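You operate a simulated robot arm through the tools that you are given. There is no shell and no other tool. Be economical: measure what you need, move in short steps, check, and stop when the job is done.

Carry out the task below with a simulated two-armed robot. There is one attempt and no reset: what you move stays moved.

TASK
Zero the gauge, squeeze-test the blue sample and sort it by the reading.
Fine: steady the gauge while you work its lever, and leave the lever raised; 25 to 35 newton goes to GOOD, all else to REWORK.
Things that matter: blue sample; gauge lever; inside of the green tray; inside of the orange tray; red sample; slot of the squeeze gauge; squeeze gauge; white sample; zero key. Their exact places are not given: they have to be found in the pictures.

Only the result counts: the job must be done as asked and must still hold three seconds after the hand-in. Knocking over, shifting, dropping, spilling or breaking anything else fails it.

THE ROBOT
Two 6-joint arms with two-finger parallel grippers on one trunk, on a base that drives. Base frame: it is fixed to the floor where the robot stands at the start and does not move with it; the origin is under the middle of the robot, x ahead of it, y to its left, z up. Readings come in mm, degrees, newtons and seconds.
The left shoulder is at the start at [60, 187, 1097], the right one opposite. With the tool pointing down near the work surface each hand reaches from about 260 to 620 mm from the robot's upright axis, wherever it stands, measured 20 degrees to its own side. Places, roughly: gauge lever [500, -200, 900]; inside of the green tray [700, -700, 800]; inside of the orange tray [700, -900, 800]; slot of the squeeze gauge [400, -200, 800]; zero key [500, -200, 800]. Payload 1.57 kg a hand.
The tool frame of a hand sits at the grasp point between the pads (the TCP): z along the fingers, y along the line on which they close. The tips reach 30 mm beyond it. Largest opening 110 mm; finger width 24, thickness 12; the body of the gripper, 48 by 112 mm, starts 78 mm behind the TCP.
Orientation is that of the tool frame in the base frame, as a unit quaternion [x, y, z, w]. With the fingers straight down and closing along the base's y, the tool's x points along the base's -x, its y along +y and its z along -z.

THE INTERFACE
- The arms move only by the tool arm_command. It takes "left_targets", "right_targets" or both (then of equal length, played together; a hand with none holds still); each is one flat list of numbers, 7 for each row, row after row: the shift along the tool's x, y, z in units of 25 mm (1.0 is 25 mm), then the turn, a rotation vector about the tool's x, y, z in units of 6 degrees (1.0 is 6 degrees), then the gripper command, from -1 (shut) to 1 (fully open), values between in proportion. In form: [tx, ty, tz, wx, wy, wz, jaw, tx, ty, tz, wx, wy, wz, jaw, ...]. A call has 1 to 20 rows; each row shifts and turns the commanded pose from where the row before left it, along the tool's axes as they then stand. A call with a number of a shift or a turn outside -1 to 1 is refused whole. A row lasts 0.2 s, in which the tool goes at most 50 mm and 8.6 degrees; a call with a longer step from one row to the next is refused whole, and so is a gripper value outside its range. Where a pose cannot be reached the arm comes as near as it can. A force on the tool above 90 N (or 10 N above the force at the start of the call, whichever is more), or a blocked arm, ends the call early, and 0.2 s more pass. Each finger travels about 153 mm/s and halts on what it meets, pressing with about 39 N; the grip force reading is that of the motor and also rises with nothing between the fingers. The clock runs only during rows and for 0.2 s after the last one: add rows that do not move to give the fingers time. It gives the time, the measured TCP pose, the force on the tool (base axes), the opening and the grip force at its end, in the units of the frame above (readings bear some noise), with the torque about the TCP (base axes, N m) and any sound that the robot's microphone picked up.
- Cameras (640 x 400 px; columns grow to the right, rows downward): "scene" is now at [2.8, -24.4, 1625.6]; the picture's right is [-0.34, -0.94, 0.00], its down [-0.80, 0.29, -0.53] and it looks along [0.49, -0.18, -0.85] (base axes); focal length 284 px, centre (320, 200). "left" rides on the left gripper at [70, -16, -141] in its tool frame; the picture's right is [0.23, 0.97, 0.00], its down [-0.86, 0.20, -0.48] and it looks along [-0.47, 0.11, 0.88] (tool axes); focal length 222 px, centre (320, 200). "right" rides on the right gripper at [70, 16, -141] in its tool frame; the picture's right is [-0.23, 0.97, 0.00], its down [-0.86, -0.20, -0.48] and it looks along [-0.47, -0.11, 0.88] (tool axes); focal length 222 px, centre (320, 200).
- grab_frame(camera): a new picture of that camera. The clock stands still meanwhile.
- slide_trunk(by): slides the trunk up (or, below 0, down) by that many mm; the arms and the scene camera ride with it, the base frame stays. It gives what a move gives, with no picture.
- steer(legs): drives the robot by 1 to 6 legs, each [ahead, left, turn to the left] in mm, mm and degrees, along the robot's own axes; the way and the turn of a leg run together, so that a leg with both is an arc; at most 1500 mm and 180 degrees a leg. The arms and the cameras ride along, it lands a little off, and it stops where it bumps. It gives what a move gives.
- pan_tilt(pan, tilt): turns the head with the scene camera to pan (to the left, within 86 degrees either way) and tilt (down, from -29 to 69), counted from straight ahead of the robot. It gives what a move gives.
- point_at(camera, pixels): for up to 12 pixels [column, row] of the newest picture of that camera ("zoom" is the newest enlarged one), the place [x, y, z] in the base frame of the surface seen there, good to about 3 mm. The clock stands still meanwhile.
- zoom(camera, box): a new picture of the part [left, top, right, bottom] of that camera's present view, enlarged. The clock stands still meanwhile.
- hand_in(): hands the job in; it is judged then, once.

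Go step by step. Measure first, check grasps and placings, and put right what went wrong. The budget is 80 turns and 58 pictures, counting those below and the enlarged ones. Unless the task says otherwise, let go and move clear before handing in, and close with one line.

The tools are called after "Emit:" as name(argument=value, ...) on one line, values as JSON. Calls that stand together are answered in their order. arm_command: Moves the arms, as the interface text tells. Its arguments: {"type":"object","properties":{"left_targets":{"type":"array","items":{"type":"number"}},"right_targets":{"type":"array","items":{"type":"number"}}},"required":[]} The other tools are called the same way: slide_trunk (by) slides the trunk up or down; steer (legs) drives the base; pan_tilt (pan, tilt) turns the head that bears the scene camera; grab_frame (camera) takes a picture; point_at (camera, pixels) gives the place of the surface under pixels of a picture; zoom (camera, box) takes an enlarged picture of a part of a camera's view; hand_in () hands the job in.

At the start:

```text
t: 0.0
left_tcp_pos: [341.3, -37.8, 1176.2]
left_tcp_rot: [0.0, 1.0, 0.0, 0.0]
left_wrist_force: [-0.4, -0.2, -0.4]
left_wrist_torque: [-0.01, 0.03, 0.01]
left_gripper_width: 110.2
left_grip_force: 0.0
right_tcp_pos: [305.8, -355.2, 1177.1]
right_tcp_rot: [0.0, 1.0, 0.0, 0.001]
right_wrist_force: [0.2, 0.0, 0.4]
right_wrist_torque: [-0.01, -0.01, 0.0]
right_gripper_width: 109.9
right_grip_force: 0.0
trunk travel left (down, up): [-725.0, 265.0]
robot x, y, heading: [-1.3, 2.6, -0.1]
head pan, tilt: [-20.1, 58.2]
```

scene: 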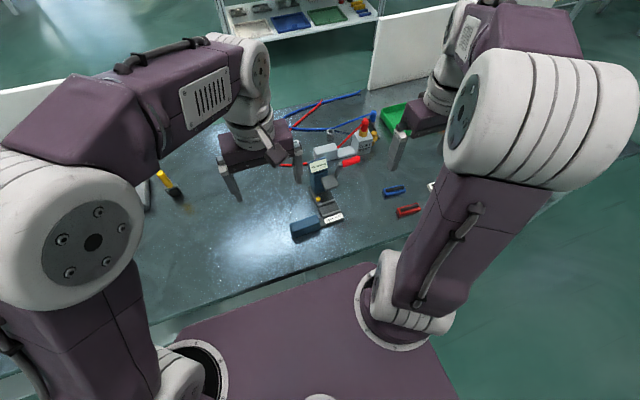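
right: 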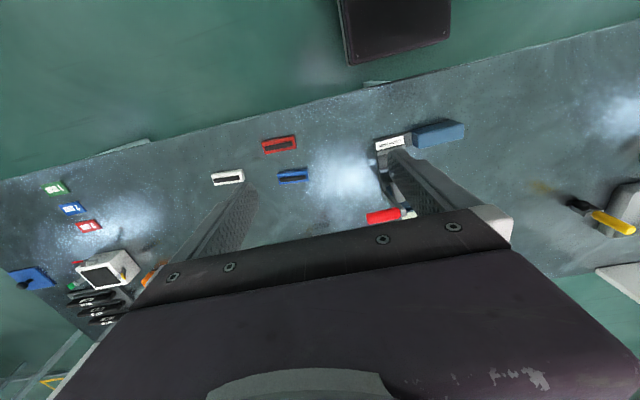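
left: 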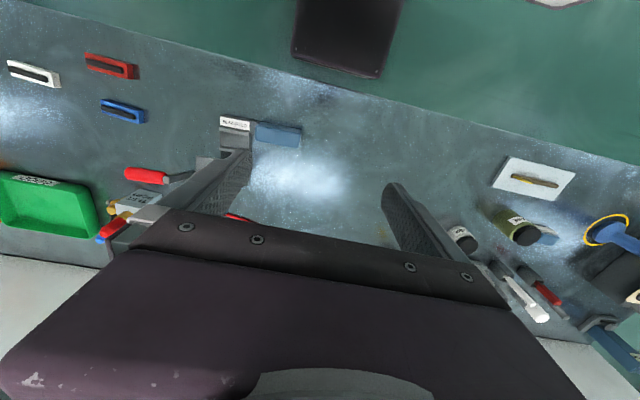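

The scene shows a gauge-like device near (320,185), samples near (393,191) and (408,210), and a green tray near (395,115). I'll enlarge it.

Emit:
zoom(camera="scene", box=[260, 80, 460, 250])

Emit:
zoom(camera="left", box=[0, 40, 320, 240])

```text
2.35 times, centred on (360, 165) of scene
```

zoom: 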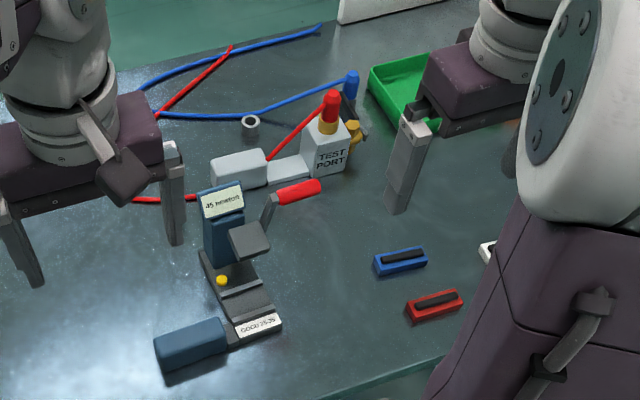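

```text
2.00 times, centred on (160, 140) of left
```

zoom: 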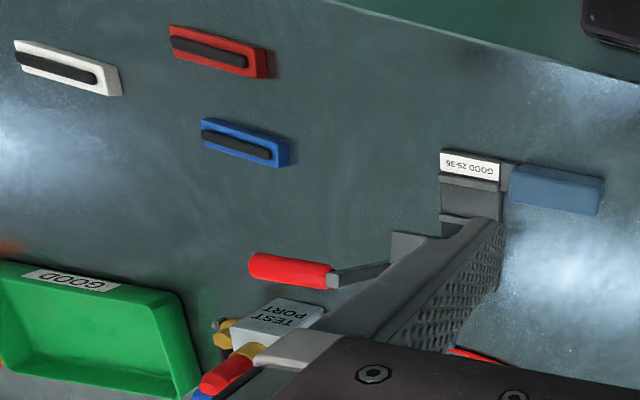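

The zoom shows the gauge: display (222,203), yellow zero key (221,281), red lever (298,192), slot near (245,295), blue grip block (190,343). I'll measure these points; a "zoom" now refers to the left picture, so I re-zoom the scene first.

Emit:
zoom(camera="scene", box=[280, 130, 440, 250])

```text
3.33 times, centred on (360, 190) of scene
```

zoom: 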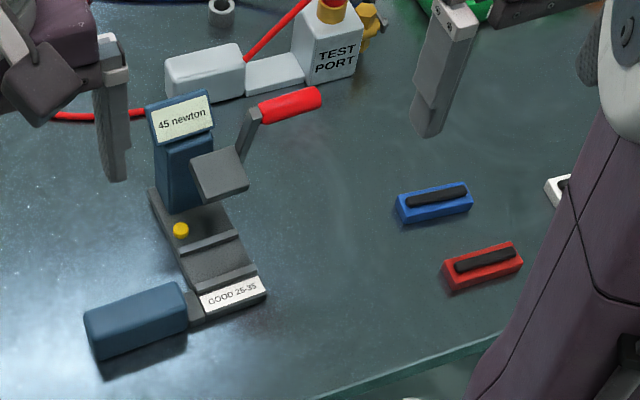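

Emit:
point_at(camera="zoom", pixels=[[181, 229], [182, 110], [318, 97], [268, 110], [246, 145], [218, 170], [215, 265], [215, 215], [90, 335], [180, 295], [130, 305], [232, 292]])

Emit:
point_at(camera="zoom", pixels=[[205, 241], [225, 280], [401, 207], [468, 191], [435, 194], [195, 185], [246, 188], [235, 150], [450, 270], [518, 250], [185, 250], [262, 288]])

```text
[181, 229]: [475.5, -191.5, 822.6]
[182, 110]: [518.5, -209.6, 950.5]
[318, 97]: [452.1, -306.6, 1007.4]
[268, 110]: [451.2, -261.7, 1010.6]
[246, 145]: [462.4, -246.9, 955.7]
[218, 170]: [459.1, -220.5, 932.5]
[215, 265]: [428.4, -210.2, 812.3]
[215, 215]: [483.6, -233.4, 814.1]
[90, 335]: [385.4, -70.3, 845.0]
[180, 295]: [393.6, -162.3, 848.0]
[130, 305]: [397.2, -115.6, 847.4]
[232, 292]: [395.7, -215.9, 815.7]
```

```text
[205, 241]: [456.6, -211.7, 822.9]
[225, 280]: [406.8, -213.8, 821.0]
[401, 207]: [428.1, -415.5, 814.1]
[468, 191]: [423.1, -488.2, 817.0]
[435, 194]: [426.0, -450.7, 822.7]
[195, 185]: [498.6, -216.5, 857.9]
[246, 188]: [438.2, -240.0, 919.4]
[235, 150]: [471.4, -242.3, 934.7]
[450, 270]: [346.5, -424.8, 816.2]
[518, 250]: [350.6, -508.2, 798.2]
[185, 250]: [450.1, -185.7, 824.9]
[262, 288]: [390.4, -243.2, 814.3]
```

The key is at about (475,-191,823), the slot lies between ridges at x≈407 and 456, and the raised lever handle is at (451,-285,1008). I'll shut the left gripper and bring it to the gauge's left, tilted 45° toward it, to see it close up.

Emit:
arm_command(left_targets=[-0.67, -0.21, 0.88, 0, 0, 0, -1, -0.67, -0.21, 0.88, 0, 0, 0, -1, -0.67, -0.21, 0.88, 0, 0, 0, -1, -0.67, -0.21, 0.88, 0, 0, 0, -1, -0.67, -0.21, 0.88, 0, 0, 0, -1, -0.67, -0.21, 0.88, 0, 0, 0, -1, -0.67, -0.21, 0.88, 0, 0, 0, -1, -0.67, -0.21, 0.88, 0, 0, 0, -1, 0, 0, 0, 0.94, 0, 0, -1, 0, 0, 0, 0.94, 0, 0, -1, 0, 0, 0, 0.94, 0, 0, -1, 0, 0, 0, 0.94, 0, 0, -1, 0, 0, 0, 0.94, 0, 0, -1, 0, 0, 0, 0.94, 0, 0, -1, 0, 0, 0, 0.94, 0, 0, -1, 0, 0, 0, 0.94, 0, 0, -1])

Emit:
grab_frame(camera="left")

Emit:
grab_frame(camera="scene")

```text
t: 3.4
left_tcp_pos: [474.7, -79.5, 1001.7]
left_tcp_rot: [0.0, 0.923, -0.385, 0.001]
left_wrist_force: [-0.3, -0.7, 0.1]
left_wrist_torque: [-0.03, 0.02, 0.0]
left_gripper_width: 0.0
left_grip_force: 21.5
right_tcp_pos: [306.7, -355.1, 1178.3]
right_tcp_rot: [-0.001, 1.0, 0.0, -0.001]
right_wrist_force: [-0.2, 0.2, 0.5]
right_wrist_torque: [-0.01, 0.0, -0.01]
right_gripper_width: 110.0
right_grip_force: 0.0
trunk travel left (down, up): [-725.0, 265.0]
robot x, y, heading: [-0.3, -0.5, -0.2]
head pan, tilt: [-20.1, 58.2]
```

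```text
51 pictures are left
```

left: 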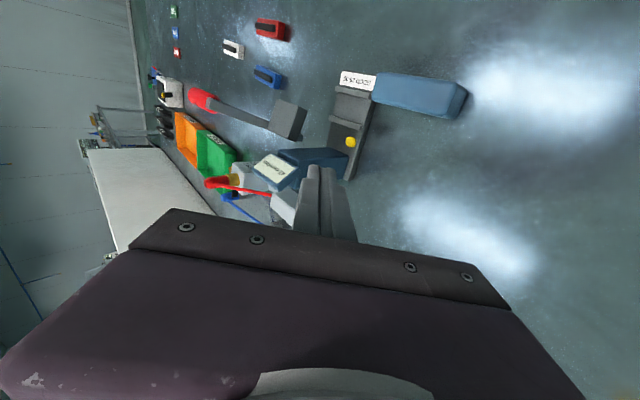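

```text
50 pictures are left
```

scene: 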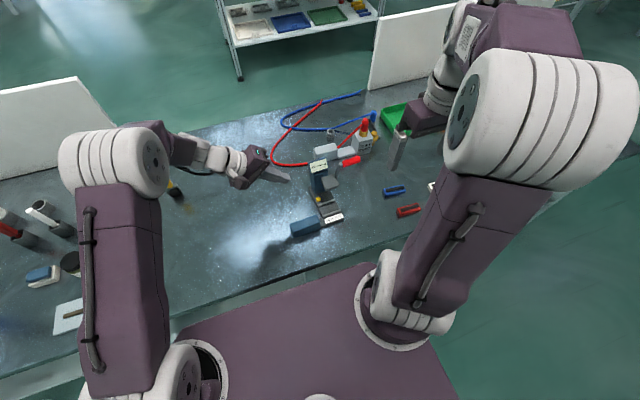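

Emit:
zoom(camera="left", box=[160, 40, 480, 240])

Emit:
point_at(camera="zoom", pixels=[[381, 203], [371, 185], [343, 219], [440, 85], [610, 110], [600, 150], [440, 125], [365, 280], [255, 195], [220, 170], [270, 240], [385, 140]])

```text
2.00 times, centred on (320, 140) of left
```

zoom: 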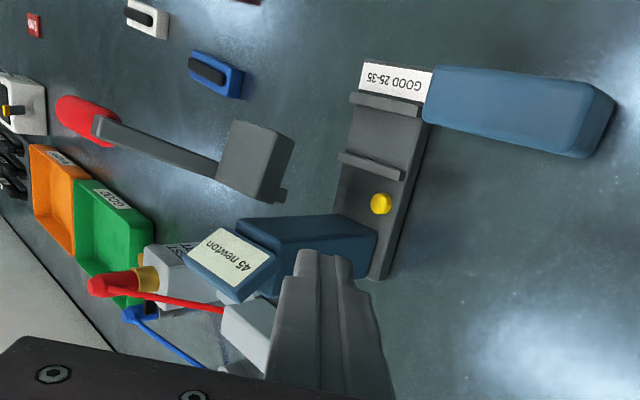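

```text
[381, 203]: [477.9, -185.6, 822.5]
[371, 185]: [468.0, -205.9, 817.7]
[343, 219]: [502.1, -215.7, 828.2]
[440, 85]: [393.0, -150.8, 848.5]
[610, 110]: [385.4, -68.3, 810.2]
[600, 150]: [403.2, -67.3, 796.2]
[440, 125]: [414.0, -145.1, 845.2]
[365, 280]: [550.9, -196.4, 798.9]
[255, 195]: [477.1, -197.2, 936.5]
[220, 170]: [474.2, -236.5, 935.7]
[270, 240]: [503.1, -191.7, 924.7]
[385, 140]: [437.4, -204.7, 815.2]
```

Key refined to (478,-187,823); column face at x≈502. I'll bring the closed left fingertips to ~20 mm above the key.

Emit:
arm_command(left_targets=[0, 0.11, 0.79, 0, 0, 0, -1, 0, 0.11, 0.79, 0, 0, 0, -1, 0, 0.11, 0.79, 0, 0, 0, -1, 0, 0.11, 0.79, 0, 0, 0, -1, 0, 0.11, 0.79, 0, 0, 0, -1, 0, 0.11, 0.79, 0, 0, 0, -1, 0, 0.11, 0.79, 0, 0, 0, -1, 0, 0.11, 0.79, 0, 0, 0, -1, 0, 0, 0, 0, 0, 0, -1])

Emit:
zoom(camera="left", box=[160, 40, 480, 240])

Emit:
zoom(camera="scene", box=[280, 130, 440, 250])

```text
t: 5.4
left_tcp_pos: [477.1, -176.9, 872.6]
left_tcp_rot: [0.0, 0.924, -0.383, 0.001]
left_wrist_force: [0.8, 1.0, 0.7]
left_wrist_torque: [-0.02, -0.04, -0.05]
left_gripper_width: 0.0
left_grip_force: 21.0
right_tcp_pos: [305.8, -354.9, 1178.1]
right_tcp_rot: [-0.001, 1.0, 0.0, 0.0]
right_wrist_force: [0.2, 0.4, 0.3]
right_wrist_torque: [0.03, 0.01, 0.0]
right_gripper_width: 109.8
right_grip_force: 0.0
trunk travel left (down, up): [-725.0, 265.0]
robot x, y, heading: [3.6, 0.1, -0.1]
head pan, tilt: [-20.1, 58.2]
```

```text
2.00 times, centred on (320, 140) of left
```

zoom: 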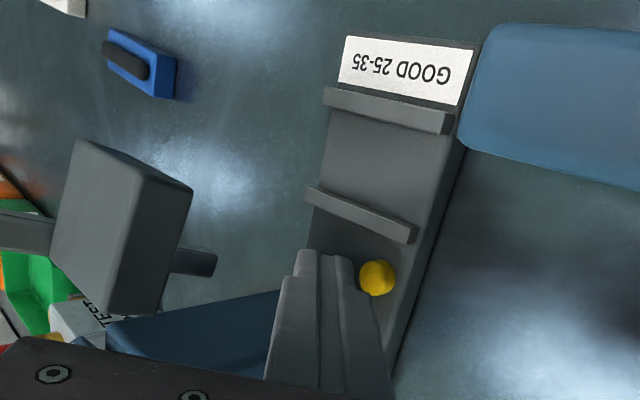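

```text
3.33 times, centred on (360, 190) of scene
```

zoom: 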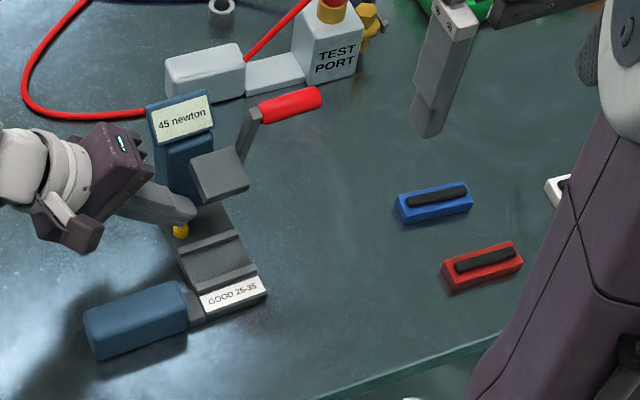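

The tip hangs just above the yellow key (181,231). Now straight down in small steps until contact.

Emit:
arm_command(left_targets=[0.03, 0.15, 0.1, 0, 0, 0, -1, 0.03, 0.15, 0.1, 0, 0, 0, -1, 0.0, 0.128, 0.126, 0, 0, 0, -1, 0, 0.128, 0.126, 0, 0, 0, -1, 0, 0.057, 0.056, 0, 0, 0, -1, 0, 0.057, 0.056, 0, 0, 0, -1])

Emit:
zoom(camera="scene", box=[300, 150, 380, 210])

```text
t: 6.8
left_tcp_pos: [475.7, -173.7, 851.3]
left_tcp_rot: [0.0, 0.923, -0.384, 0.001]
left_wrist_force: [-0.1, 0.6, 1.4]
left_wrist_torque: [0.02, 0.0, 0.0]
left_gripper_width: 0.2
left_grip_force: 20.9
right_tcp_pos: [304.5, -354.8, 1177.9]
right_tcp_rot: [-0.001, 1.0, 0.0, 0.0]
right_wrist_force: [0.5, 0.3, 0.3]
right_wrist_torque: [0.0, -0.01, 0.0]
right_gripper_width: 110.1
right_grip_force: 0.0
trunk travel left (down, up): [-725.0, 265.0]
robot x, y, heading: [0.0, 3.9, 0.0]
head pan, tilt: [-20.1, 58.2]
```

```text
6.67 times, centred on (340, 180) of scene
```

zoom: 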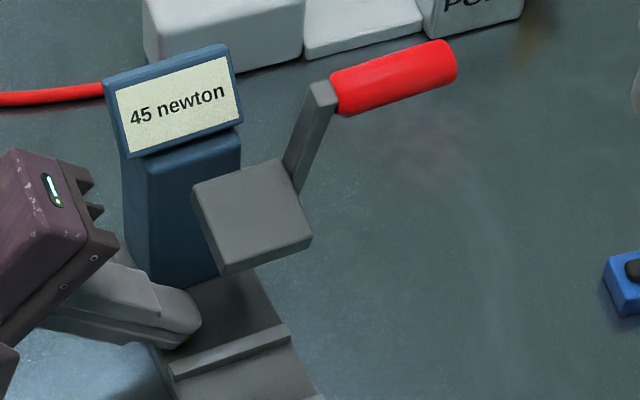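

Fingers cover the key, no real force yet (1.4 N); I keep going down 2 mm a row.

Emit:
arm_command(left_targets=[0, 0.057, 0.056, 0, 0, 0, -1, 0, 0.057, 0.056, 0, 0, 0, -1, 0, 0.057, 0.056, 0, 0, 0, -1, 0, 0, 0, 0, 0, 0, -1])

Emit:
zoom(camera="scene", box=[300, 150, 380, 210])

```text
t: 7.8
left_tcp_pos: [474.4, -172.8, 847.1]
left_tcp_rot: [0.0, 0.923, -0.385, 0.002]
left_wrist_force: [3.4, 0.5, 22.8]
left_wrist_torque: [-0.35, -0.2, 0.06]
left_gripper_width: 0.2
left_grip_force: 21.4
right_tcp_pos: [304.6, -353.1, 1178.7]
right_tcp_rot: [0.0, 1.0, 0.0, 0.001]
right_wrist_force: [0.5, 0.7, 0.1]
right_wrist_torque: [0.03, 0.0, -0.02]
right_gripper_width: 109.8
right_grip_force: 0.0
trunk travel left (down, up): [-725.0, 265.0]
robot x, y, heading: [2.0, 0.5, 0.1]
head pan, tilt: [-20.1, 58.2]
heard: click
```

```text
6.67 times, centred on (340, 180) of scene
```

zoom: 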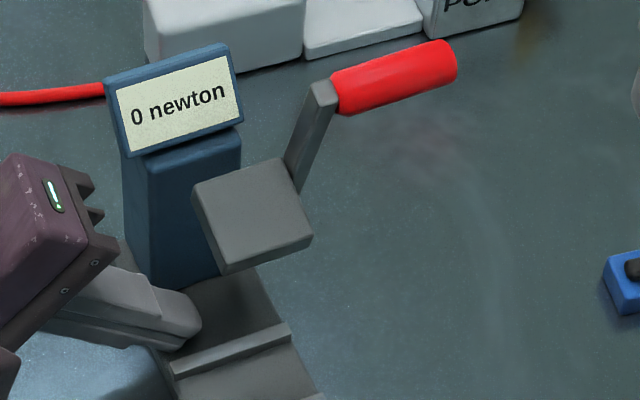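

The gauge clicked and reads "0 newton". I'll lift off, back out along the tool, and return the hand to vertical.

Emit:
arm_command(left_targets=[0, -0.28, -0.28, 0, 0, 0, -1, 0, -0.28, -0.28, 0, 0, 0, -1, 0, 0, -0.8, 0, 0, 0, -1, 0, 0, -0.8, 0, 0, 0, -1, 0, 0, -0.8, 0, 0, 0, -1, 0, 0, -0.8, 0, 0, 0, -1, 0, 0, -0.8, 0, 0, 0, -1, 0, 0, -0.8, 0, 0, 0, -1, 0, 0, 0, -0.94, 0, 0, 0, 0, 0, 0, -0.94, 0, 0, 0, 0, 0, 0, -0.94, 0, 0, 0, 0, 0, 0, -0.94, 0, 0, 0, 0, 0, 0, -0.94, 0, 0, 0, 0, 0, 0, -0.94, 0, 0, 0, 0, 0, 0, -0.94, 0, 0, 0, 0, 0, 0, -0.94, 0, 0, 0])

Emit:
zoom(camera="scene", box=[280, 130, 440, 250])

Emit:
point_at(camera="zoom", pixels=[[88, 318], [180, 288], [103, 357], [190, 326], [140, 318], [98, 335], [186, 310], [193, 207], [400, 202], [470, 185], [404, 220], [472, 205]])

```text
t: 11.2
left_tcp_pos: [473.1, -88.1, 948.1]
left_tcp_rot: [0.0, 1.0, 0.001, 0.001]
left_wrist_force: [-0.1, -0.3, 0.6]
left_wrist_torque: [-0.02, 0.02, 0.04]
left_gripper_width: 55.2
left_grip_force: 0.0
right_tcp_pos: [305.1, -354.8, 1176.9]
right_tcp_rot: [0.001, 1.0, 0.0, 0.0]
right_wrist_force: [1.4, -0.3, 1.2]
right_wrist_torque: [0.02, 0.01, 0.01]
right_gripper_width: 109.9
right_grip_force: 0.0
trunk travel left (down, up): [-725.0, 265.0]
robot x, y, heading: [0.9, -2.9, -0.0]
head pan, tilt: [-20.1, 58.2]
```

```text
3.33 times, centred on (360, 190) of scene
```

zoom: 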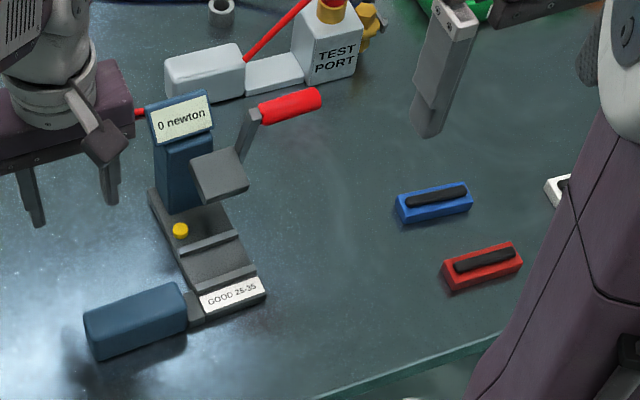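

```text
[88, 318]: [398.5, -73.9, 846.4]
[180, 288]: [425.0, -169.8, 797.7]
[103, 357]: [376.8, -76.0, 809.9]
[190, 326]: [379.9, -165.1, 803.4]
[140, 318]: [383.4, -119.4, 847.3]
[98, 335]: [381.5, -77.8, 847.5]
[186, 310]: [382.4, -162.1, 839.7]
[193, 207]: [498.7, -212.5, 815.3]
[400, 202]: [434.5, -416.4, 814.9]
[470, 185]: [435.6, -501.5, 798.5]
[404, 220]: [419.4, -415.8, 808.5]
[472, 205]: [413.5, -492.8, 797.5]
```

Handle block spans x 378–412, y −164…−68, top 848; blue sample centred at about (427,−452), 75 mm long along y. I'll bring the right hand above the sample pitched 20° forward, and turn the left hand 90° for the gauge's grip block, parking it aside.

Emit:
arm_command(left_targets=[0.616, 0.384, -0.1, 0, 0, 0, 0, 0.616, 0.384, -0.1, 0, 0, 0, 0, 0.616, 0.384, -0.1, 0, 0, 0, 0, 0.616, 0.384, -0.1, 0, 0, 0, 0, 0.616, 0.384, -0.1, 0, 0, 0, 0, 0, 0, 0, 0, 0, 1, 0, 0, 0, 0, 0, 0, 1, 0, 0, 0, 0, 0, 0, 1, 0, 0, 0, 0, 0, 0, 1, 0, 0, 0, 0, 0, 0, 1, 0, 0, 0, 0, 0, 0, 1, 0, 0, 0, 0, 0, 0, 1, 0, 0, 0, 0, 0, 0, 1, 0, 0, 0, 0, 0, 0, 1, 0, 0, 0, 0, 0, 0, 1, 0, 0, 0, 0, 0, 0, 1, 0, 0, 0, 0, 0, 0, 1, 0, 0, 0, 0, 0, 0, 1, 0, 0, 0, 0, 0, 0, 1, 0, 0, 0, 0, 0, 0, 1, 0], right_targets=[-0.4, -0.388, 0.988, 0, 0, 0, 1, -0.4, -0.388, 0.988, 0, 0, 0, 1, -0.4, -0.388, 0.988, 0, 0, 0, 1, -0.4, -0.388, 0.988, 0, 0, 0, 1, -0.4, -0.388, 0.988, 0, 0, 0, 1, -0.4, -0.388, 0.988, 0, 0, 0, 1, -0.4, -0.388, 0.988, 0, 0, 0, 1, -0.4, -0.388, 0.988, 0, 0, 0, 1, -0.4, -0.388, 0.988, 0, 0, 0, 1, -0.4, -0.388, 0.988, 0, 0, 0, 1, 0, 0, 0, 0, -0.833, 0, 1, 0, 0, 0, 0, -0.833, 0, 1, 0, 0, 0, 0, -0.833, 0, 1, 0, 0, 0, 0, -0.833, 0, 1, 0, 0, 0, 0, 0, 0, 1, 0, 0, 0, 0, 0, 0, 1, 0, 0, 0, 0, 0, 0, 1, 0, 0, 0, 0, 0, 0, 1, 0, 0, 0, 0, 0, 0, 1, 0, 0, 0, 0, 0, 0, 1])

Emit:
grab_frame(camera="right")

Emit:
grab_frame(camera="left")

```text
t: 15.4
left_tcp_pos: [398.0, -40.6, 961.7]
left_tcp_rot: [0.708, 0.707, 0.0, 0.0]
left_wrist_force: [-1.1, 0.0, -0.5]
left_wrist_torque: [0.02, 0.0, -0.03]
left_gripper_width: 54.8
left_grip_force: 0.1
right_tcp_pos: [405.9, -451.4, 931.7]
right_tcp_rot: [0.0, 0.985, 0.001, 0.174]
right_wrist_force: [0.3, 0.3, 0.0]
right_wrist_torque: [-0.02, 0.0, -0.04]
right_gripper_width: 110.2
right_grip_force: 0.0
trunk travel left (down, up): [-725.0, 265.0]
robot x, y, heading: [-0.1, -0.4, 0.1]
head pan, tilt: [-20.1, 58.2]
```

```text
43 pictures are left
```

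right: 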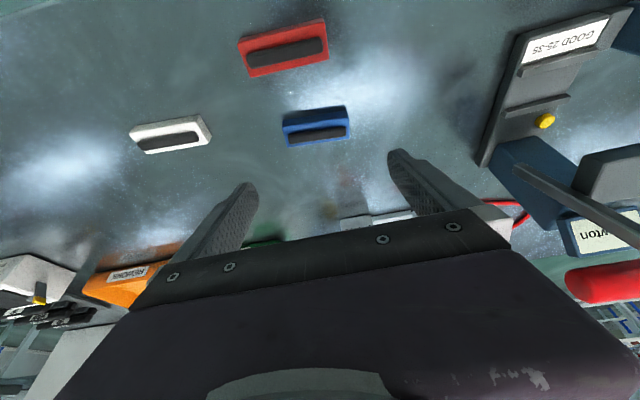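

```text
42 pictures are left
```

left: 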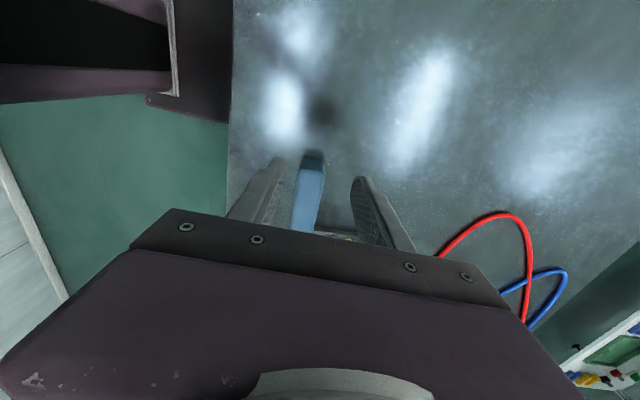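

Both hands are placed; the blue sample is at (317,125) in the right picture. Measuring it and the slot ridges.

Emit:
point_at(camera="right", pixels=[[284, 124], [346, 106], [288, 144], [350, 126], [317, 134], [284, 136], [520, 72], [572, 98], [130, 130], [209, 120], [550, 90], [490, 160]])

Emit:
zoom(camera="right", box=[240, 20, 640, 220])

Emit:
point_at(camera="zoom", pixels=[[455, 70], [445, 85], [535, 92], [525, 78], [420, 145], [522, 122], [430, 168], [450, 120], [395, 215], [545, 45], [75, 195], [170, 175]])

```text
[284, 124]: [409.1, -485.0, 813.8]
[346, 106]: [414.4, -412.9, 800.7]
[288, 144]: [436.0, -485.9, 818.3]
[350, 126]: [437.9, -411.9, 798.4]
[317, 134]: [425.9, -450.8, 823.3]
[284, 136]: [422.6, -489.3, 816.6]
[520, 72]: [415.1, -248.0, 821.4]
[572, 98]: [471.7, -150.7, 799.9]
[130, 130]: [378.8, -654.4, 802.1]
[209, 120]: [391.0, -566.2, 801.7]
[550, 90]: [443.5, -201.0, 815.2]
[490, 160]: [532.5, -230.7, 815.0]
```

```text
1.60 times, centred on (440, 120) of right
```

zoom: 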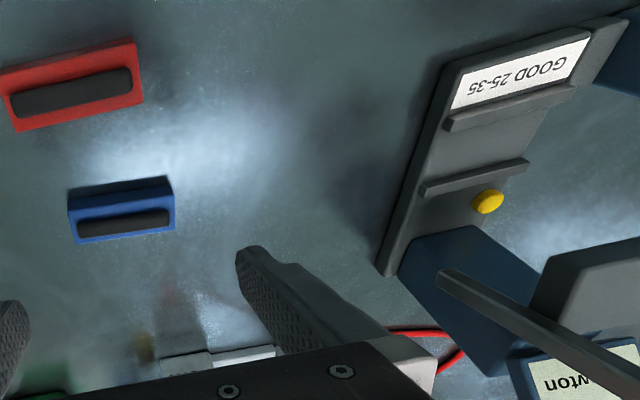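

```text
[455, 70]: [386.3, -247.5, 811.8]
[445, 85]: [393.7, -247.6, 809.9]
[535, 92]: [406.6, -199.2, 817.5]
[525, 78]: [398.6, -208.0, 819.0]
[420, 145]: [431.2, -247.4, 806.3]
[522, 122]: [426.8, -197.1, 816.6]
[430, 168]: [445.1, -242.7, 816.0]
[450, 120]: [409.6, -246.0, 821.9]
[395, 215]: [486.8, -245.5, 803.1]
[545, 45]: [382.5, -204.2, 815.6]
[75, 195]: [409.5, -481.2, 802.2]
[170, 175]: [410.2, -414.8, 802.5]
```

Sample spans x≈409–437, y≈−487…−412. The slot width matters now, so I measure the ridge inner edges.

Emit:
point_at(camera="zoom", pixels=[[500, 112], [500, 116], [500, 120], [500, 125], [480, 166], [480, 170], [480, 174], [480, 178], [480, 182], [480, 162], [452, 127], [452, 135]])

Emit:
point_at(camera="right", pixels=[[310, 113], [312, 118], [314, 122], [316, 128], [318, 140], [320, 144], [286, 130], [290, 140], [345, 118], [347, 122], [334, 120], [300, 140]])

```text
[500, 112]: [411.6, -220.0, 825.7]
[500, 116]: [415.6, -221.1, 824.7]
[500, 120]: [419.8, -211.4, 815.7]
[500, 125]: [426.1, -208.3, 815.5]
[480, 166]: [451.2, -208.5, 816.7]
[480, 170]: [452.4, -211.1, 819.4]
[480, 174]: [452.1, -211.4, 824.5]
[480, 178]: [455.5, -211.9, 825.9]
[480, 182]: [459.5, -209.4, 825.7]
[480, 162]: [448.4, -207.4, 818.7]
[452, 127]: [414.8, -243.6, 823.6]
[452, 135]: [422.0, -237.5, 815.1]
```

```text
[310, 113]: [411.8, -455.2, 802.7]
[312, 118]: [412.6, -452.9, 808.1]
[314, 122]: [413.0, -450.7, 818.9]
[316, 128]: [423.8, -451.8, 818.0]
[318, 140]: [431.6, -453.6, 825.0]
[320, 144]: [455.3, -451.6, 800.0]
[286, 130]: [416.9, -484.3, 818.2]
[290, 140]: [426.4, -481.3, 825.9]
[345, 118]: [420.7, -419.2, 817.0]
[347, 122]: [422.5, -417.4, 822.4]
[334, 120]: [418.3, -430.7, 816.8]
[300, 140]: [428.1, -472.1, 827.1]
```

Slot floor z≈816, between x≈416 and 452; sample is ~26 wide, so it fits with ~5 mm to spare each side. Going down to the sample (not yet closing).

Emit:
arm_command(right_targets=[0.156, 0.01, 0.619, 0, 0, 0, 1, 0.156, 0.01, 0.619, 0, 0, 0, 1, 0.156, 0.01, 0.619, 0, 0, 0, 1, 0.156, 0.01, 0.619, 0, 0, 0, 1, 0.156, 0.01, 0.619, 0, 0, 0, 0.8, 0.156, 0.01, 0.619, 0, 0, 0, 0.6, 0, 0, 0, 0, 0, 0, 0.5])

Emit:
grab_frame(camera="right")

```text
t: 17.0
left_tcp_pos: [398.0, -41.2, 961.4]
left_tcp_rot: [0.707, 0.707, 0.0, -0.001]
left_wrist_force: [0.2, -0.6, -0.6]
left_wrist_torque: [-0.01, 0.0, -0.01]
left_gripper_width: 54.8
left_grip_force: 0.1
right_tcp_pos: [415.1, -451.0, 833.4]
right_tcp_rot: [0.0, 0.985, 0.0, 0.174]
right_wrist_force: [0.4, 0.1, -0.6]
right_wrist_torque: [0.04, 0.02, 0.04]
right_gripper_width: 82.4
right_grip_force: 0.1
trunk travel left (down, up): [-725.0, 265.0]
robot x, y, heading: [0.4, 3.0, -0.0]
head pan, tilt: [-20.1, 58.2]
```

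```text
40 pictures are left
```

right: 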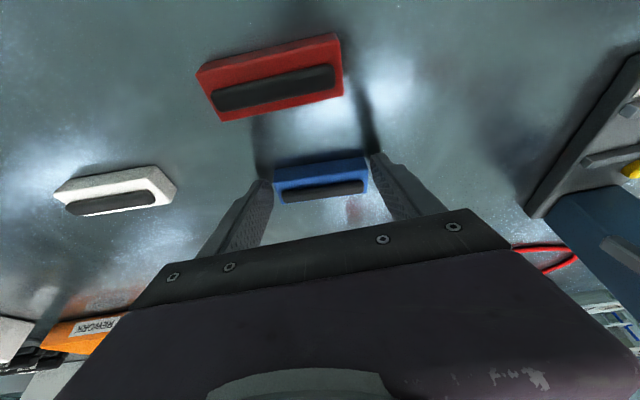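

The sample sits evenly between the fingers, so I close on it.

Emit:
arm_command(right_targets=[0, 0, 0, 0, 0, 0, 0.3, 0, 0, 0, 0, 0, 0, -1, 0, 0, 0, 0, 0, 0, -1, -0.22, 0, -0.6, 0, 0, 0, -1, -0.22, 0, -0.6, 0, 0, 0, -1, -0.22, 0, -0.6, 0, 0, 0, -1, -0.22, 0, -0.6, 0, 0, 0, -1, -0.22, 0, -0.6, 0, 0, 0, -1])

Emit:
grab_frame(camera="right")

```text
t: 18.8
left_tcp_pos: [397.4, -40.6, 961.0]
left_tcp_rot: [0.707, 0.707, 0.0, 0.0]
left_wrist_force: [0.5, 0.0, 0.9]
left_wrist_torque: [0.02, -0.01, 0.0]
left_gripper_width: 55.3
left_grip_force: 0.0
right_tcp_pos: [414.9, -450.6, 914.4]
right_tcp_rot: [0.0, 0.985, 0.0, 0.174]
right_wrist_force: [0.9, 0.1, -0.5]
right_wrist_torque: [0.02, 0.0, 0.0]
right_gripper_width: 75.5
right_grip_force: 38.6
trunk travel left (down, up): [-725.0, 265.0]
robot x, y, heading: [2.4, -3.9, 0.1]
head pan, tilt: [-20.1, 58.2]
```

```text
39 pictures are left
```

right: 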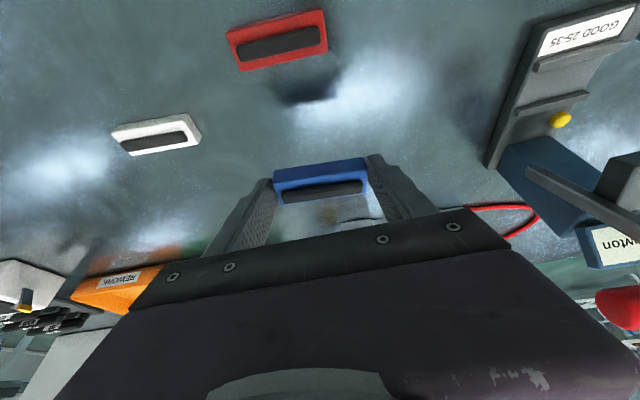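

Sample held (75.5 mm, 38.6 N). Before inserting I measure the head over the slot.

Emit:
zoom(camera="scene", box=[300, 150, 380, 210])

Emit:
point_at(camera="zoom", pixels=[[200, 190], [272, 165], [220, 258], [305, 232], [223, 270], [305, 240], [250, 210], [310, 245], [290, 175], [325, 85], [448, 55], [342, 92]])

Emit:
zoom(camera="left", box=[240, 140, 420, 260])

```text
6.67 times, centred on (340, 180) of scene
```

zoom: 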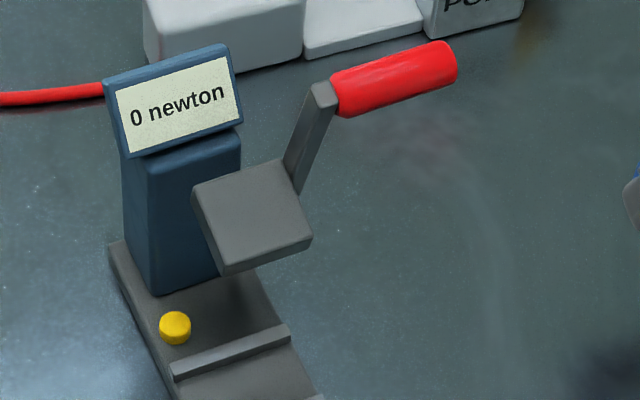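

```text
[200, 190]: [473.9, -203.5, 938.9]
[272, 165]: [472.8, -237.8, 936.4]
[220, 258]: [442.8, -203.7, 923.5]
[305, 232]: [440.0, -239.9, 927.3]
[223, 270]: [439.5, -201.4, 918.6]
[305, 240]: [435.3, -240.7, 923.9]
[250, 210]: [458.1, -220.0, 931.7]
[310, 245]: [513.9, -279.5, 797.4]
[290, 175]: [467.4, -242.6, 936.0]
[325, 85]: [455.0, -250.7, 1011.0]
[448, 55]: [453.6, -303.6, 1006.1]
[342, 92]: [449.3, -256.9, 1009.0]
```

```text
3.33 times, centred on (330, 200) of left
```

zoom: 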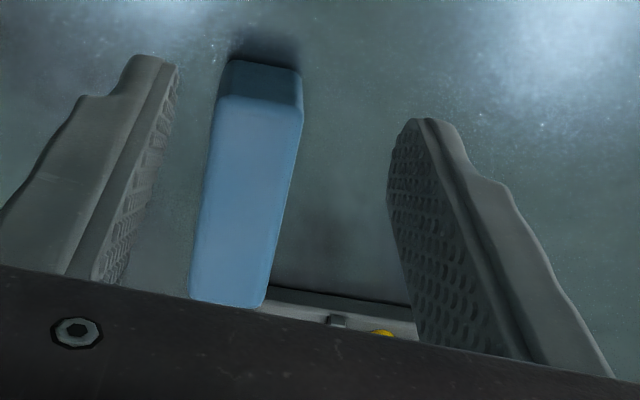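

The head overhangs x≥436 down to ~z 900, so I'll approach along the tilted tool axis. First moving sideways to a point 60 mm back from the slot along that axis.

Emit:
arm_command(right_targets=[0.053, 0.93, 0.017, 0, 0, 0, -1, 0.053, 0.93, 0.017, 0, 0, 0, -1, 0.053, 0.93, 0.017, 0, 0, 0, -1, 0.053, 0.93, 0.017, 0, 0, 0, -1, 0.053, 0.93, 0.017, 0, 0, 0, -1, 0.053, 0.93, 0.017, 0, 0, 0, -1, 0.053, 0.93, 0.017, 0, 0, 0, -1, 0.053, 0.93, 0.017, 0, 0, 0, -1, 0.053, 0.93, 0.017, 0, 0, 0, -1, 0.053, 0.93, 0.017, 0, 0, 0, -1, 0, 0, 0, 0, 0, 0, -1])

Emit:
grab_frame(camera="right")

Emit:
zoom(camera="scene", box=[260, 120, 420, 240])

```text
t: 21.2
left_tcp_pos: [397.8, -41.1, 962.3]
left_tcp_rot: [0.707, 0.707, 0.0, 0.0]
left_wrist_force: [-0.5, -0.3, 1.2]
left_wrist_torque: [-0.03, 0.0, -0.01]
left_gripper_width: 55.2
left_grip_force: 0.0
right_tcp_pos: [414.4, -226.4, 914.1]
right_tcp_rot: [0.001, 0.985, 0.007, 0.171]
right_wrist_force: [0.1, -0.3, -1.4]
right_wrist_torque: [0.0, -0.01, 0.0]
right_gripper_width: 75.4
right_grip_force: 39.3
right hand out of reach, approached as far as the arm can: row 9, 10
trunk travel left (down, up): [-725.0, 265.0]
robot x, y, heading: [-1.3, 1.4, 0.2]
head pan, tilt: [-20.1, 58.2]
```

```text
36 pictures are left
```

right: 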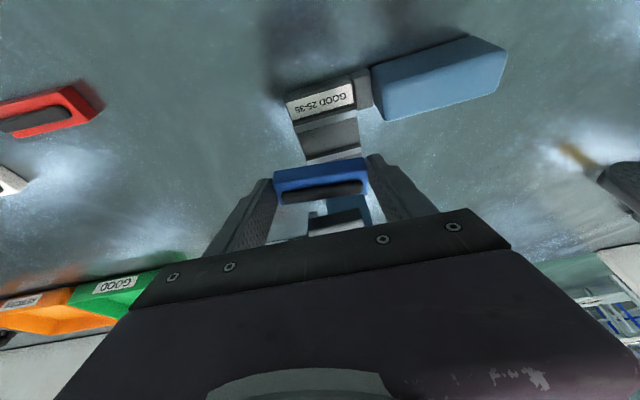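

```text
3.33 times, centred on (340, 180) of scene
```

zoom: 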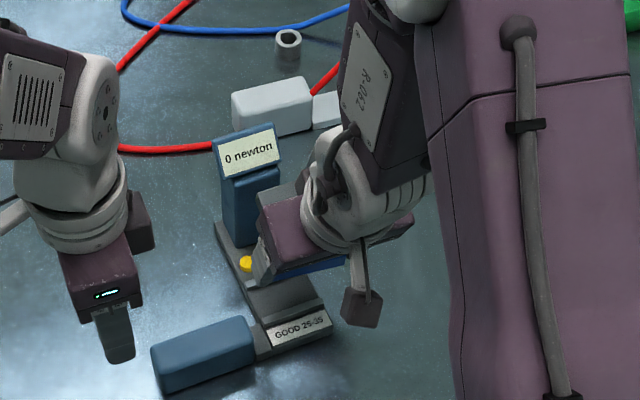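

The right arm stopped 10 mm short (too close in). I'll drive the base back 70 mm to give it room; the hands ride away from the gauge.

Emit:
steer(legs=[[-70, 0, 0]])

```text
t: 22.2
left_tcp_pos: [328.8, -42.2, 960.4]
left_tcp_rot: [0.707, 0.707, -0.001, -0.001]
left_wrist_force: [-0.7, 0.0, 1.4]
left_wrist_torque: [0.01, 0.02, -0.01]
left_gripper_width: 55.1
left_grip_force: 0.1
right_tcp_pos: [345.0, -228.1, 915.1]
right_tcp_rot: [0.002, 0.985, 0.007, 0.171]
right_wrist_force: [-0.2, -0.4, -1.9]
right_wrist_torque: [-0.02, -0.01, -0.01]
right_gripper_width: 75.5
right_grip_force: 39.1
trunk travel left (down, up): [-725.0, 265.0]
robot x, y, heading: [-67.1, -1.7, -0.1]
head pan, tilt: [-20.1, 58.2]
```

Emit:
arm_command(right_targets=[-0.42, 0.08, 0.23, 0, 0, 0, -1, -0.42, 0.08, 0.23, 0, 0, 0, -1, -0.42, 0.08, 0.23, 0, 0, 0, -1, -0.42, 0.08, 0.23, 0, 0, 0, -1, -0.42, 0.08, 0.23, 0, 0, 0, -1, 0, 0, 0, 0, 0, 0, -1])

```text
t: 23.6
left_tcp_pos: [327.5, -40.7, 961.3]
left_tcp_rot: [0.707, 0.707, 0.0, 0.0]
left_wrist_force: [-0.1, 0.3, 0.0]
left_wrist_torque: [-0.02, 0.0, -0.02]
left_gripper_width: 54.9
left_grip_force: 0.1
right_tcp_pos: [402.1, -218.0, 904.4]
right_tcp_rot: [0.001, 0.985, 0.007, 0.171]
right_wrist_force: [0.4, 0.9, -1.0]
right_wrist_torque: [0.03, 0.0, 0.02]
right_gripper_width: 75.4
right_grip_force: 38.7
trunk travel left (down, up): [-725.0, 265.0]
robot x, y, heading: [-71.6, -0.7, -0.0]
head pan, tilt: [-20.1, 58.2]
```

Now in reach at (402,−218,904). Descend along the tool axis to ~5 mm above the seat and look.

Emit:
arm_command(right_targets=[-0.027, 0, 0.53, 0.14, 0, 0, -1, -0.027, 0, 0.53, 0, 0, 0, -1, -0.027, 0, 0.53, 0, 0, 0, -1, -0.027, 0, 0.5, 0, 0, 0, -1, 0, 0, 0, 0, 0, 0, -1])

Emit:
grab_frame(camera="right")

Emit:
zoom(camera="scene", box=[260, 90, 420, 210])

```text
t: 24.8
left_tcp_pos: [326.9, -40.9, 962.2]
left_tcp_rot: [0.707, 0.707, -0.001, -0.001]
left_wrist_force: [-1.2, -1.2, 0.3]
left_wrist_torque: [0.0, 0.03, -0.01]
left_gripper_width: 54.8
left_grip_force: 0.1
right_tcp_pos: [423.3, -216.5, 857.5]
right_tcp_rot: [0.002, 0.985, 0.001, 0.173]
right_wrist_force: [0.2, -0.6, 4.1]
right_wrist_torque: [0.04, -0.13, -0.03]
right_gripper_width: 74.8
right_grip_force: 39.2
trunk travel left (down, up): [-725.0, 265.0]
robot x, y, heading: [-70.3, -1.0, -0.0]
head pan, tilt: [-20.1, 58.2]
```

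```text
34 pictures are left
```

right: 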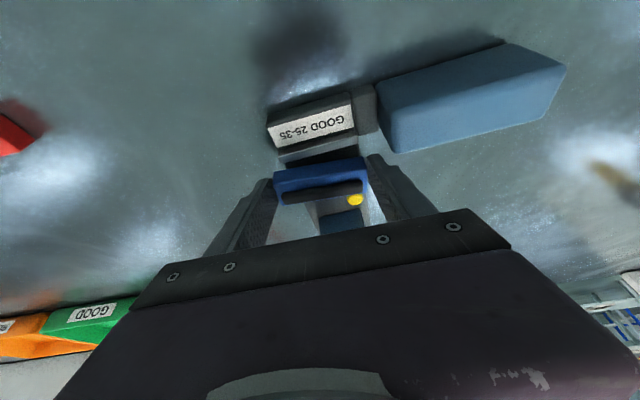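

```text
3.33 times, centred on (340, 150) of scene
```

zoom: 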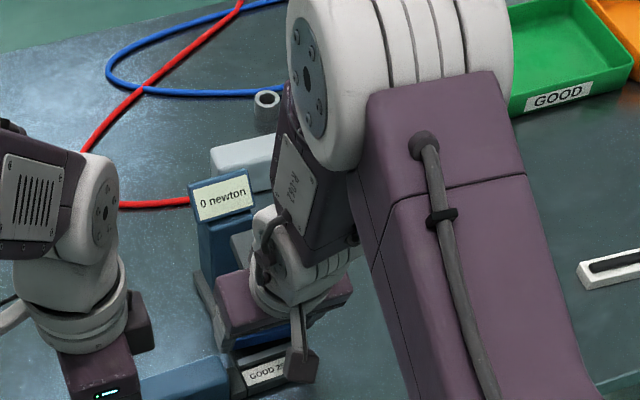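

A 4 N push at z where the sample bottom meets ridge height, with torque indicating contact ~30 mm ahead: the sample is likely on the rear ridge. Let me measure the gap at the front ridge.

Emit:
zoom(camera="right", box=[240, 80, 400, 220])

Emit:
point_at(camera="zoom", pixels=[[300, 275], [300, 290], [300, 310], [300, 330], [300, 345], [300, 360], [300, 380], [300, 400], [300, 430], [300, 450], [420, 340], [200, 380]])

```text
2.86 times, centred on (320, 150) of right
```

zoom: 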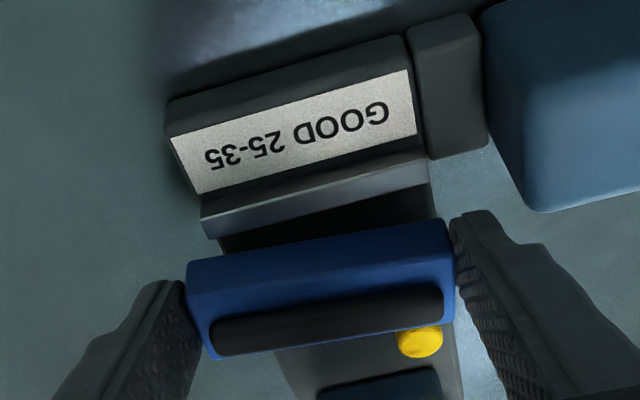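

```text
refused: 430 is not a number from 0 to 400
```

Emit:
point_at(camera="zoom", pixels=[[310, 185], [310, 200], [312, 212], [314, 230], [316, 245], [318, 265], [320, 285], [322, 300], [325, 330], [328, 350], [445, 240], [195, 280]])

```text
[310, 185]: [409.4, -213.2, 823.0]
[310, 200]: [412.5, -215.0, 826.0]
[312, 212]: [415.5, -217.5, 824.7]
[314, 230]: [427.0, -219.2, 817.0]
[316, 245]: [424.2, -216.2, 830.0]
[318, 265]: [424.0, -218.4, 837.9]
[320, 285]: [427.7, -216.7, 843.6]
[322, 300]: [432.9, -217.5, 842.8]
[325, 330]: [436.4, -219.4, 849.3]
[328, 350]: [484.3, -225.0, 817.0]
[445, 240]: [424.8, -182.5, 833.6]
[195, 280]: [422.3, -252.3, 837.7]
```

Sample front face is at x 424, 8 mm from the front ridge (416), so it sits ~4.5 mm too far back. Lift 2 mm, shift −4.5 mm, then straight down.

Emit:
arm_command(right_targets=[-0.027, 0, -0.075, 0, 0, 0, -1, 0.169, 0, -0.062, 0, 0, 0, -1, 0, 0, 0, 0, 0, 0, -1, 0.041, 0, 0.113, 0, 0, 0, -1, 0.041, 0, 0.113, 0, 0, 0, -1, 0.041, 0, 0.113, 0, 0, 0, -1, 0, 0, 0, 0, 0, 0, -1])

Emit:
zoom(camera="right", box=[240, 80, 400, 220])

Emit:
point_at(camera="zoom", pixels=[[310, 200], [312, 212], [314, 230], [318, 265], [320, 285], [445, 240], [195, 280], [430, 240], [320, 300]])

```text
t: 26.4
left_tcp_pos: [324.9, -39.9, 964.3]
left_tcp_rot: [0.707, 0.707, 0.001, 0.001]
left_wrist_force: [-0.9, -0.3, -0.9]
left_wrist_torque: [0.03, 0.01, 0.0]
left_gripper_width: 55.1
left_grip_force: 0.0
right_tcp_pos: [418.2, -215.7, 854.4]
right_tcp_rot: [0.002, 0.985, 0.001, 0.172]
right_wrist_force: [-3.8, 1.9, 24.2]
right_wrist_torque: [-0.6, 0.13, -0.1]
right_gripper_width: 74.7
right_grip_force: 38.9
trunk travel left (down, up): [-725.0, 265.0]
robot x, y, heading: [-69.5, 1.6, -0.3]
head pan, tilt: [-20.1, 58.2]
```

```text
2.86 times, centred on (320, 150) of right
```

zoom: 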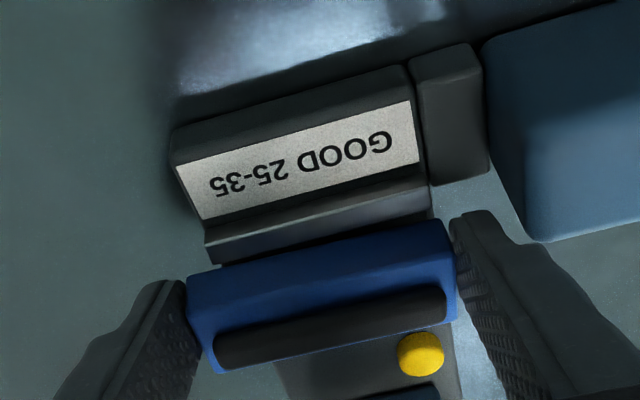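

```text
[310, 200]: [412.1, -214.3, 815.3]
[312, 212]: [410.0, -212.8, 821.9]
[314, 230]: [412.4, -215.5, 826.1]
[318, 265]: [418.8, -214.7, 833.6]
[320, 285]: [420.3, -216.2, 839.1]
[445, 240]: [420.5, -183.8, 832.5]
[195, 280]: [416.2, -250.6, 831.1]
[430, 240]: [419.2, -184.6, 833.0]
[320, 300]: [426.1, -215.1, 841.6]
```

24 N up with contact at the right-hand front corner, and the sample's front face runs x 416 (right) to 420.5 (left): it is yawed ~3.7° and its right corner rests on the front ridge. I lift 4 mm, turn +3.5° about vertical, shift +3 mm, and lower again.

Emit:
arm_command(right_targets=[-0.055, 0, -0.15, 0, 0, 0, -1, -0.113, 0, 0.041, -0.2, 0, -0.55, -1, 0, 0, 0, 0, 0, 0, -1, 0.041, 0, 0.113, 0, 0, 0, -1, 0.027, 0, 0.075, 0, 0, 0, -1, 0, 0, 0, 0, 0, 0, -1])

Emit:
zoom(camera="right", box=[240, 80, 400, 220])

Emit:
point_at(camera="zoom", pixels=[[230, 245], [415, 215], [230, 275], [420, 240], [210, 285], [440, 235], [318, 265], [314, 225]])

```text
t: 27.8
left_tcp_pos: [327.5, -41.4, 962.4]
left_tcp_rot: [0.707, 0.707, 0.0, 0.0]
left_wrist_force: [-0.3, 0.4, 0.3]
left_wrist_torque: [-0.05, -0.01, -0.02]
left_gripper_width: 55.0
left_grip_force: 0.1
right_tcp_pos: [421.7, -216.9, 849.7]
right_tcp_rot: [-0.026, 0.985, 0.004, 0.171]
right_wrist_force: [-0.3, 0.2, 1.4]
right_wrist_torque: [0.07, -0.05, 0.04]
right_gripper_width: 74.4
right_grip_force: 39.4
trunk travel left (down, up): [-725.0, 265.0]
robot x, y, heading: [-69.1, 1.8, 0.1]
head pan, tilt: [-20.1, 58.2]
```

```text
2.86 times, centred on (320, 150) of right
```

zoom: 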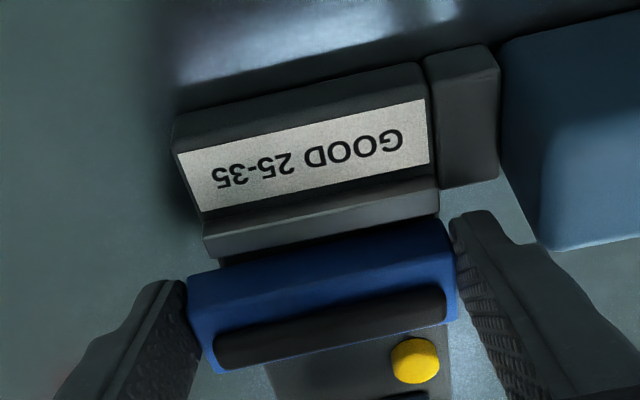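

```text
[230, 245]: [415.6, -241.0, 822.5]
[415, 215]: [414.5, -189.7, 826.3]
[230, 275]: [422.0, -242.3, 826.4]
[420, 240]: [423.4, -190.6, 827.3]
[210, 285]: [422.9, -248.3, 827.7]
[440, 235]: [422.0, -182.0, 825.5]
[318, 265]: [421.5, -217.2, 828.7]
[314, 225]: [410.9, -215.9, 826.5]
```

Now the sample sits between the ridges (front face x≈422 along its length, ridge edge ≈416) at seat height with no contact force. I lower 0.7 mm and open slightly.

Emit:
arm_command(right_targets=[0.01, 0, 0.026, 0, 0, 0, -1, 0, 0, 0, 0, 0, 0, 0.4, 0, 0, 0, 0, 0, 0, 0.47, 0, 0, 0, 0, 0, 0, 0.47])

Emit:
grab_frame(camera="right")

```text
t: 28.8
left_tcp_pos: [328.0, -40.7, 960.5]
left_tcp_rot: [0.707, 0.707, 0.0, 0.0]
left_wrist_force: [-0.1, 0.2, -1.4]
left_wrist_torque: [-0.05, 0.02, 0.02]
left_gripper_width: 54.8
left_grip_force: 0.0
right_tcp_pos: [420.9, -217.2, 849.3]
right_tcp_rot: [-0.028, 0.985, 0.005, 0.172]
right_wrist_force: [0.2, 0.6, -0.7]
right_wrist_torque: [-0.02, -0.04, -0.01]
right_gripper_width: 81.0
right_grip_force: 0.0
trunk travel left (down, up): [-725.0, 265.0]
robot x, y, heading: [-67.3, 0.1, 0.0]
head pan, tilt: [-20.1, 58.2]
```

```text
29 pictures are left
```

right: 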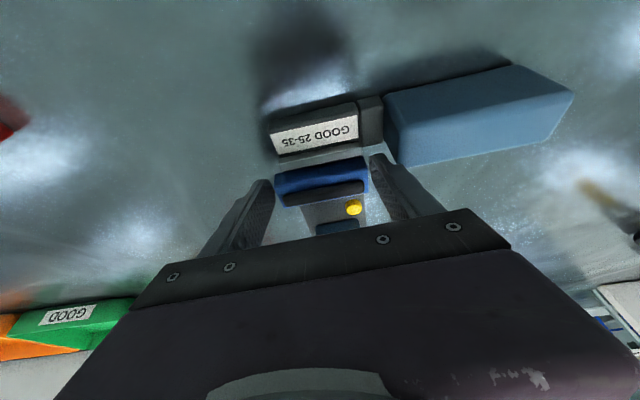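

Sample released, standing in the slot. Right hand backs out along its axis, then back and up clear of the lever.

Emit:
arm_command(right_targets=[0, 0, -0.6, 0, 0, 0, 0.47, 0, 0, -0.8, 0, 0, 0, 0.47, 0, 0, -0.8, 0, 0, 0, 0.47, 0, 0, -0.8, 0, 0, 0, 0.47, 0.75, 0, -0.27, 0, 0, 0, 0.47, 0.75, 0, -0.27, 0, 0, 0, 0.47, -0.31, 0, -0.85, 0, 0, 0, 0, -0.31, 0, -0.85, 0, 0, 0, 0, -0.31, 0, -0.85, 0, 0, 0, 0, -0.31, 0, -0.85, 0, 0, 0, 0, -0.31, 0, -0.85, 0, 0, 0, 0, -0.31, 0, -0.85, 0, 0, 0, 0, -0.31, 0, -0.85, 0, 0, 0, 0, -0.31, 0, -0.85, 0, 0, 0, 0, 0, 0, 0, 0, 0.833, 0, 0, 0, 0, 0, 0, 0.833, 0, 0, 0, 0, 0, 0, 0.833, 0, 0, 0, 0, 0, 0, 0.833, 0, 0])

Emit:
grab_frame(camera="scene")

```text
t: 32.6
left_tcp_pos: [328.4, -40.5, 961.0]
left_tcp_rot: [0.707, 0.707, -0.001, -0.001]
left_wrist_force: [-0.2, -0.5, -0.5]
left_wrist_torque: [0.02, -0.05, -0.01]
left_gripper_width: 55.0
left_grip_force: 0.1
right_tcp_pos: [359.4, -215.4, 1065.6]
right_tcp_rot: [-0.028, 1.0, -0.001, -0.004]
right_wrist_force: [0.1, 0.5, -0.8]
right_wrist_torque: [-0.02, -0.02, 0.0]
right_gripper_width: 54.9
right_grip_force: 0.1
right hand out of reach, approached as far as the arm can: row 8, 9, 10, 11
trunk travel left (down, up): [-725.0, 265.0]
robot x, y, heading: [-73.0, 1.7, 0.3]
head pan, tilt: [-20.1, 58.2]
```

```text
28 pictures are left
```

scene: 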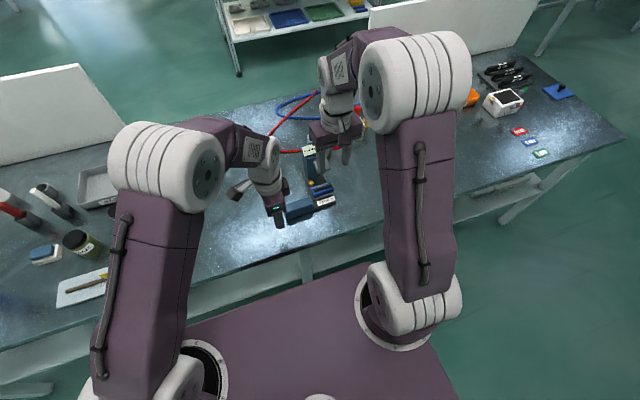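

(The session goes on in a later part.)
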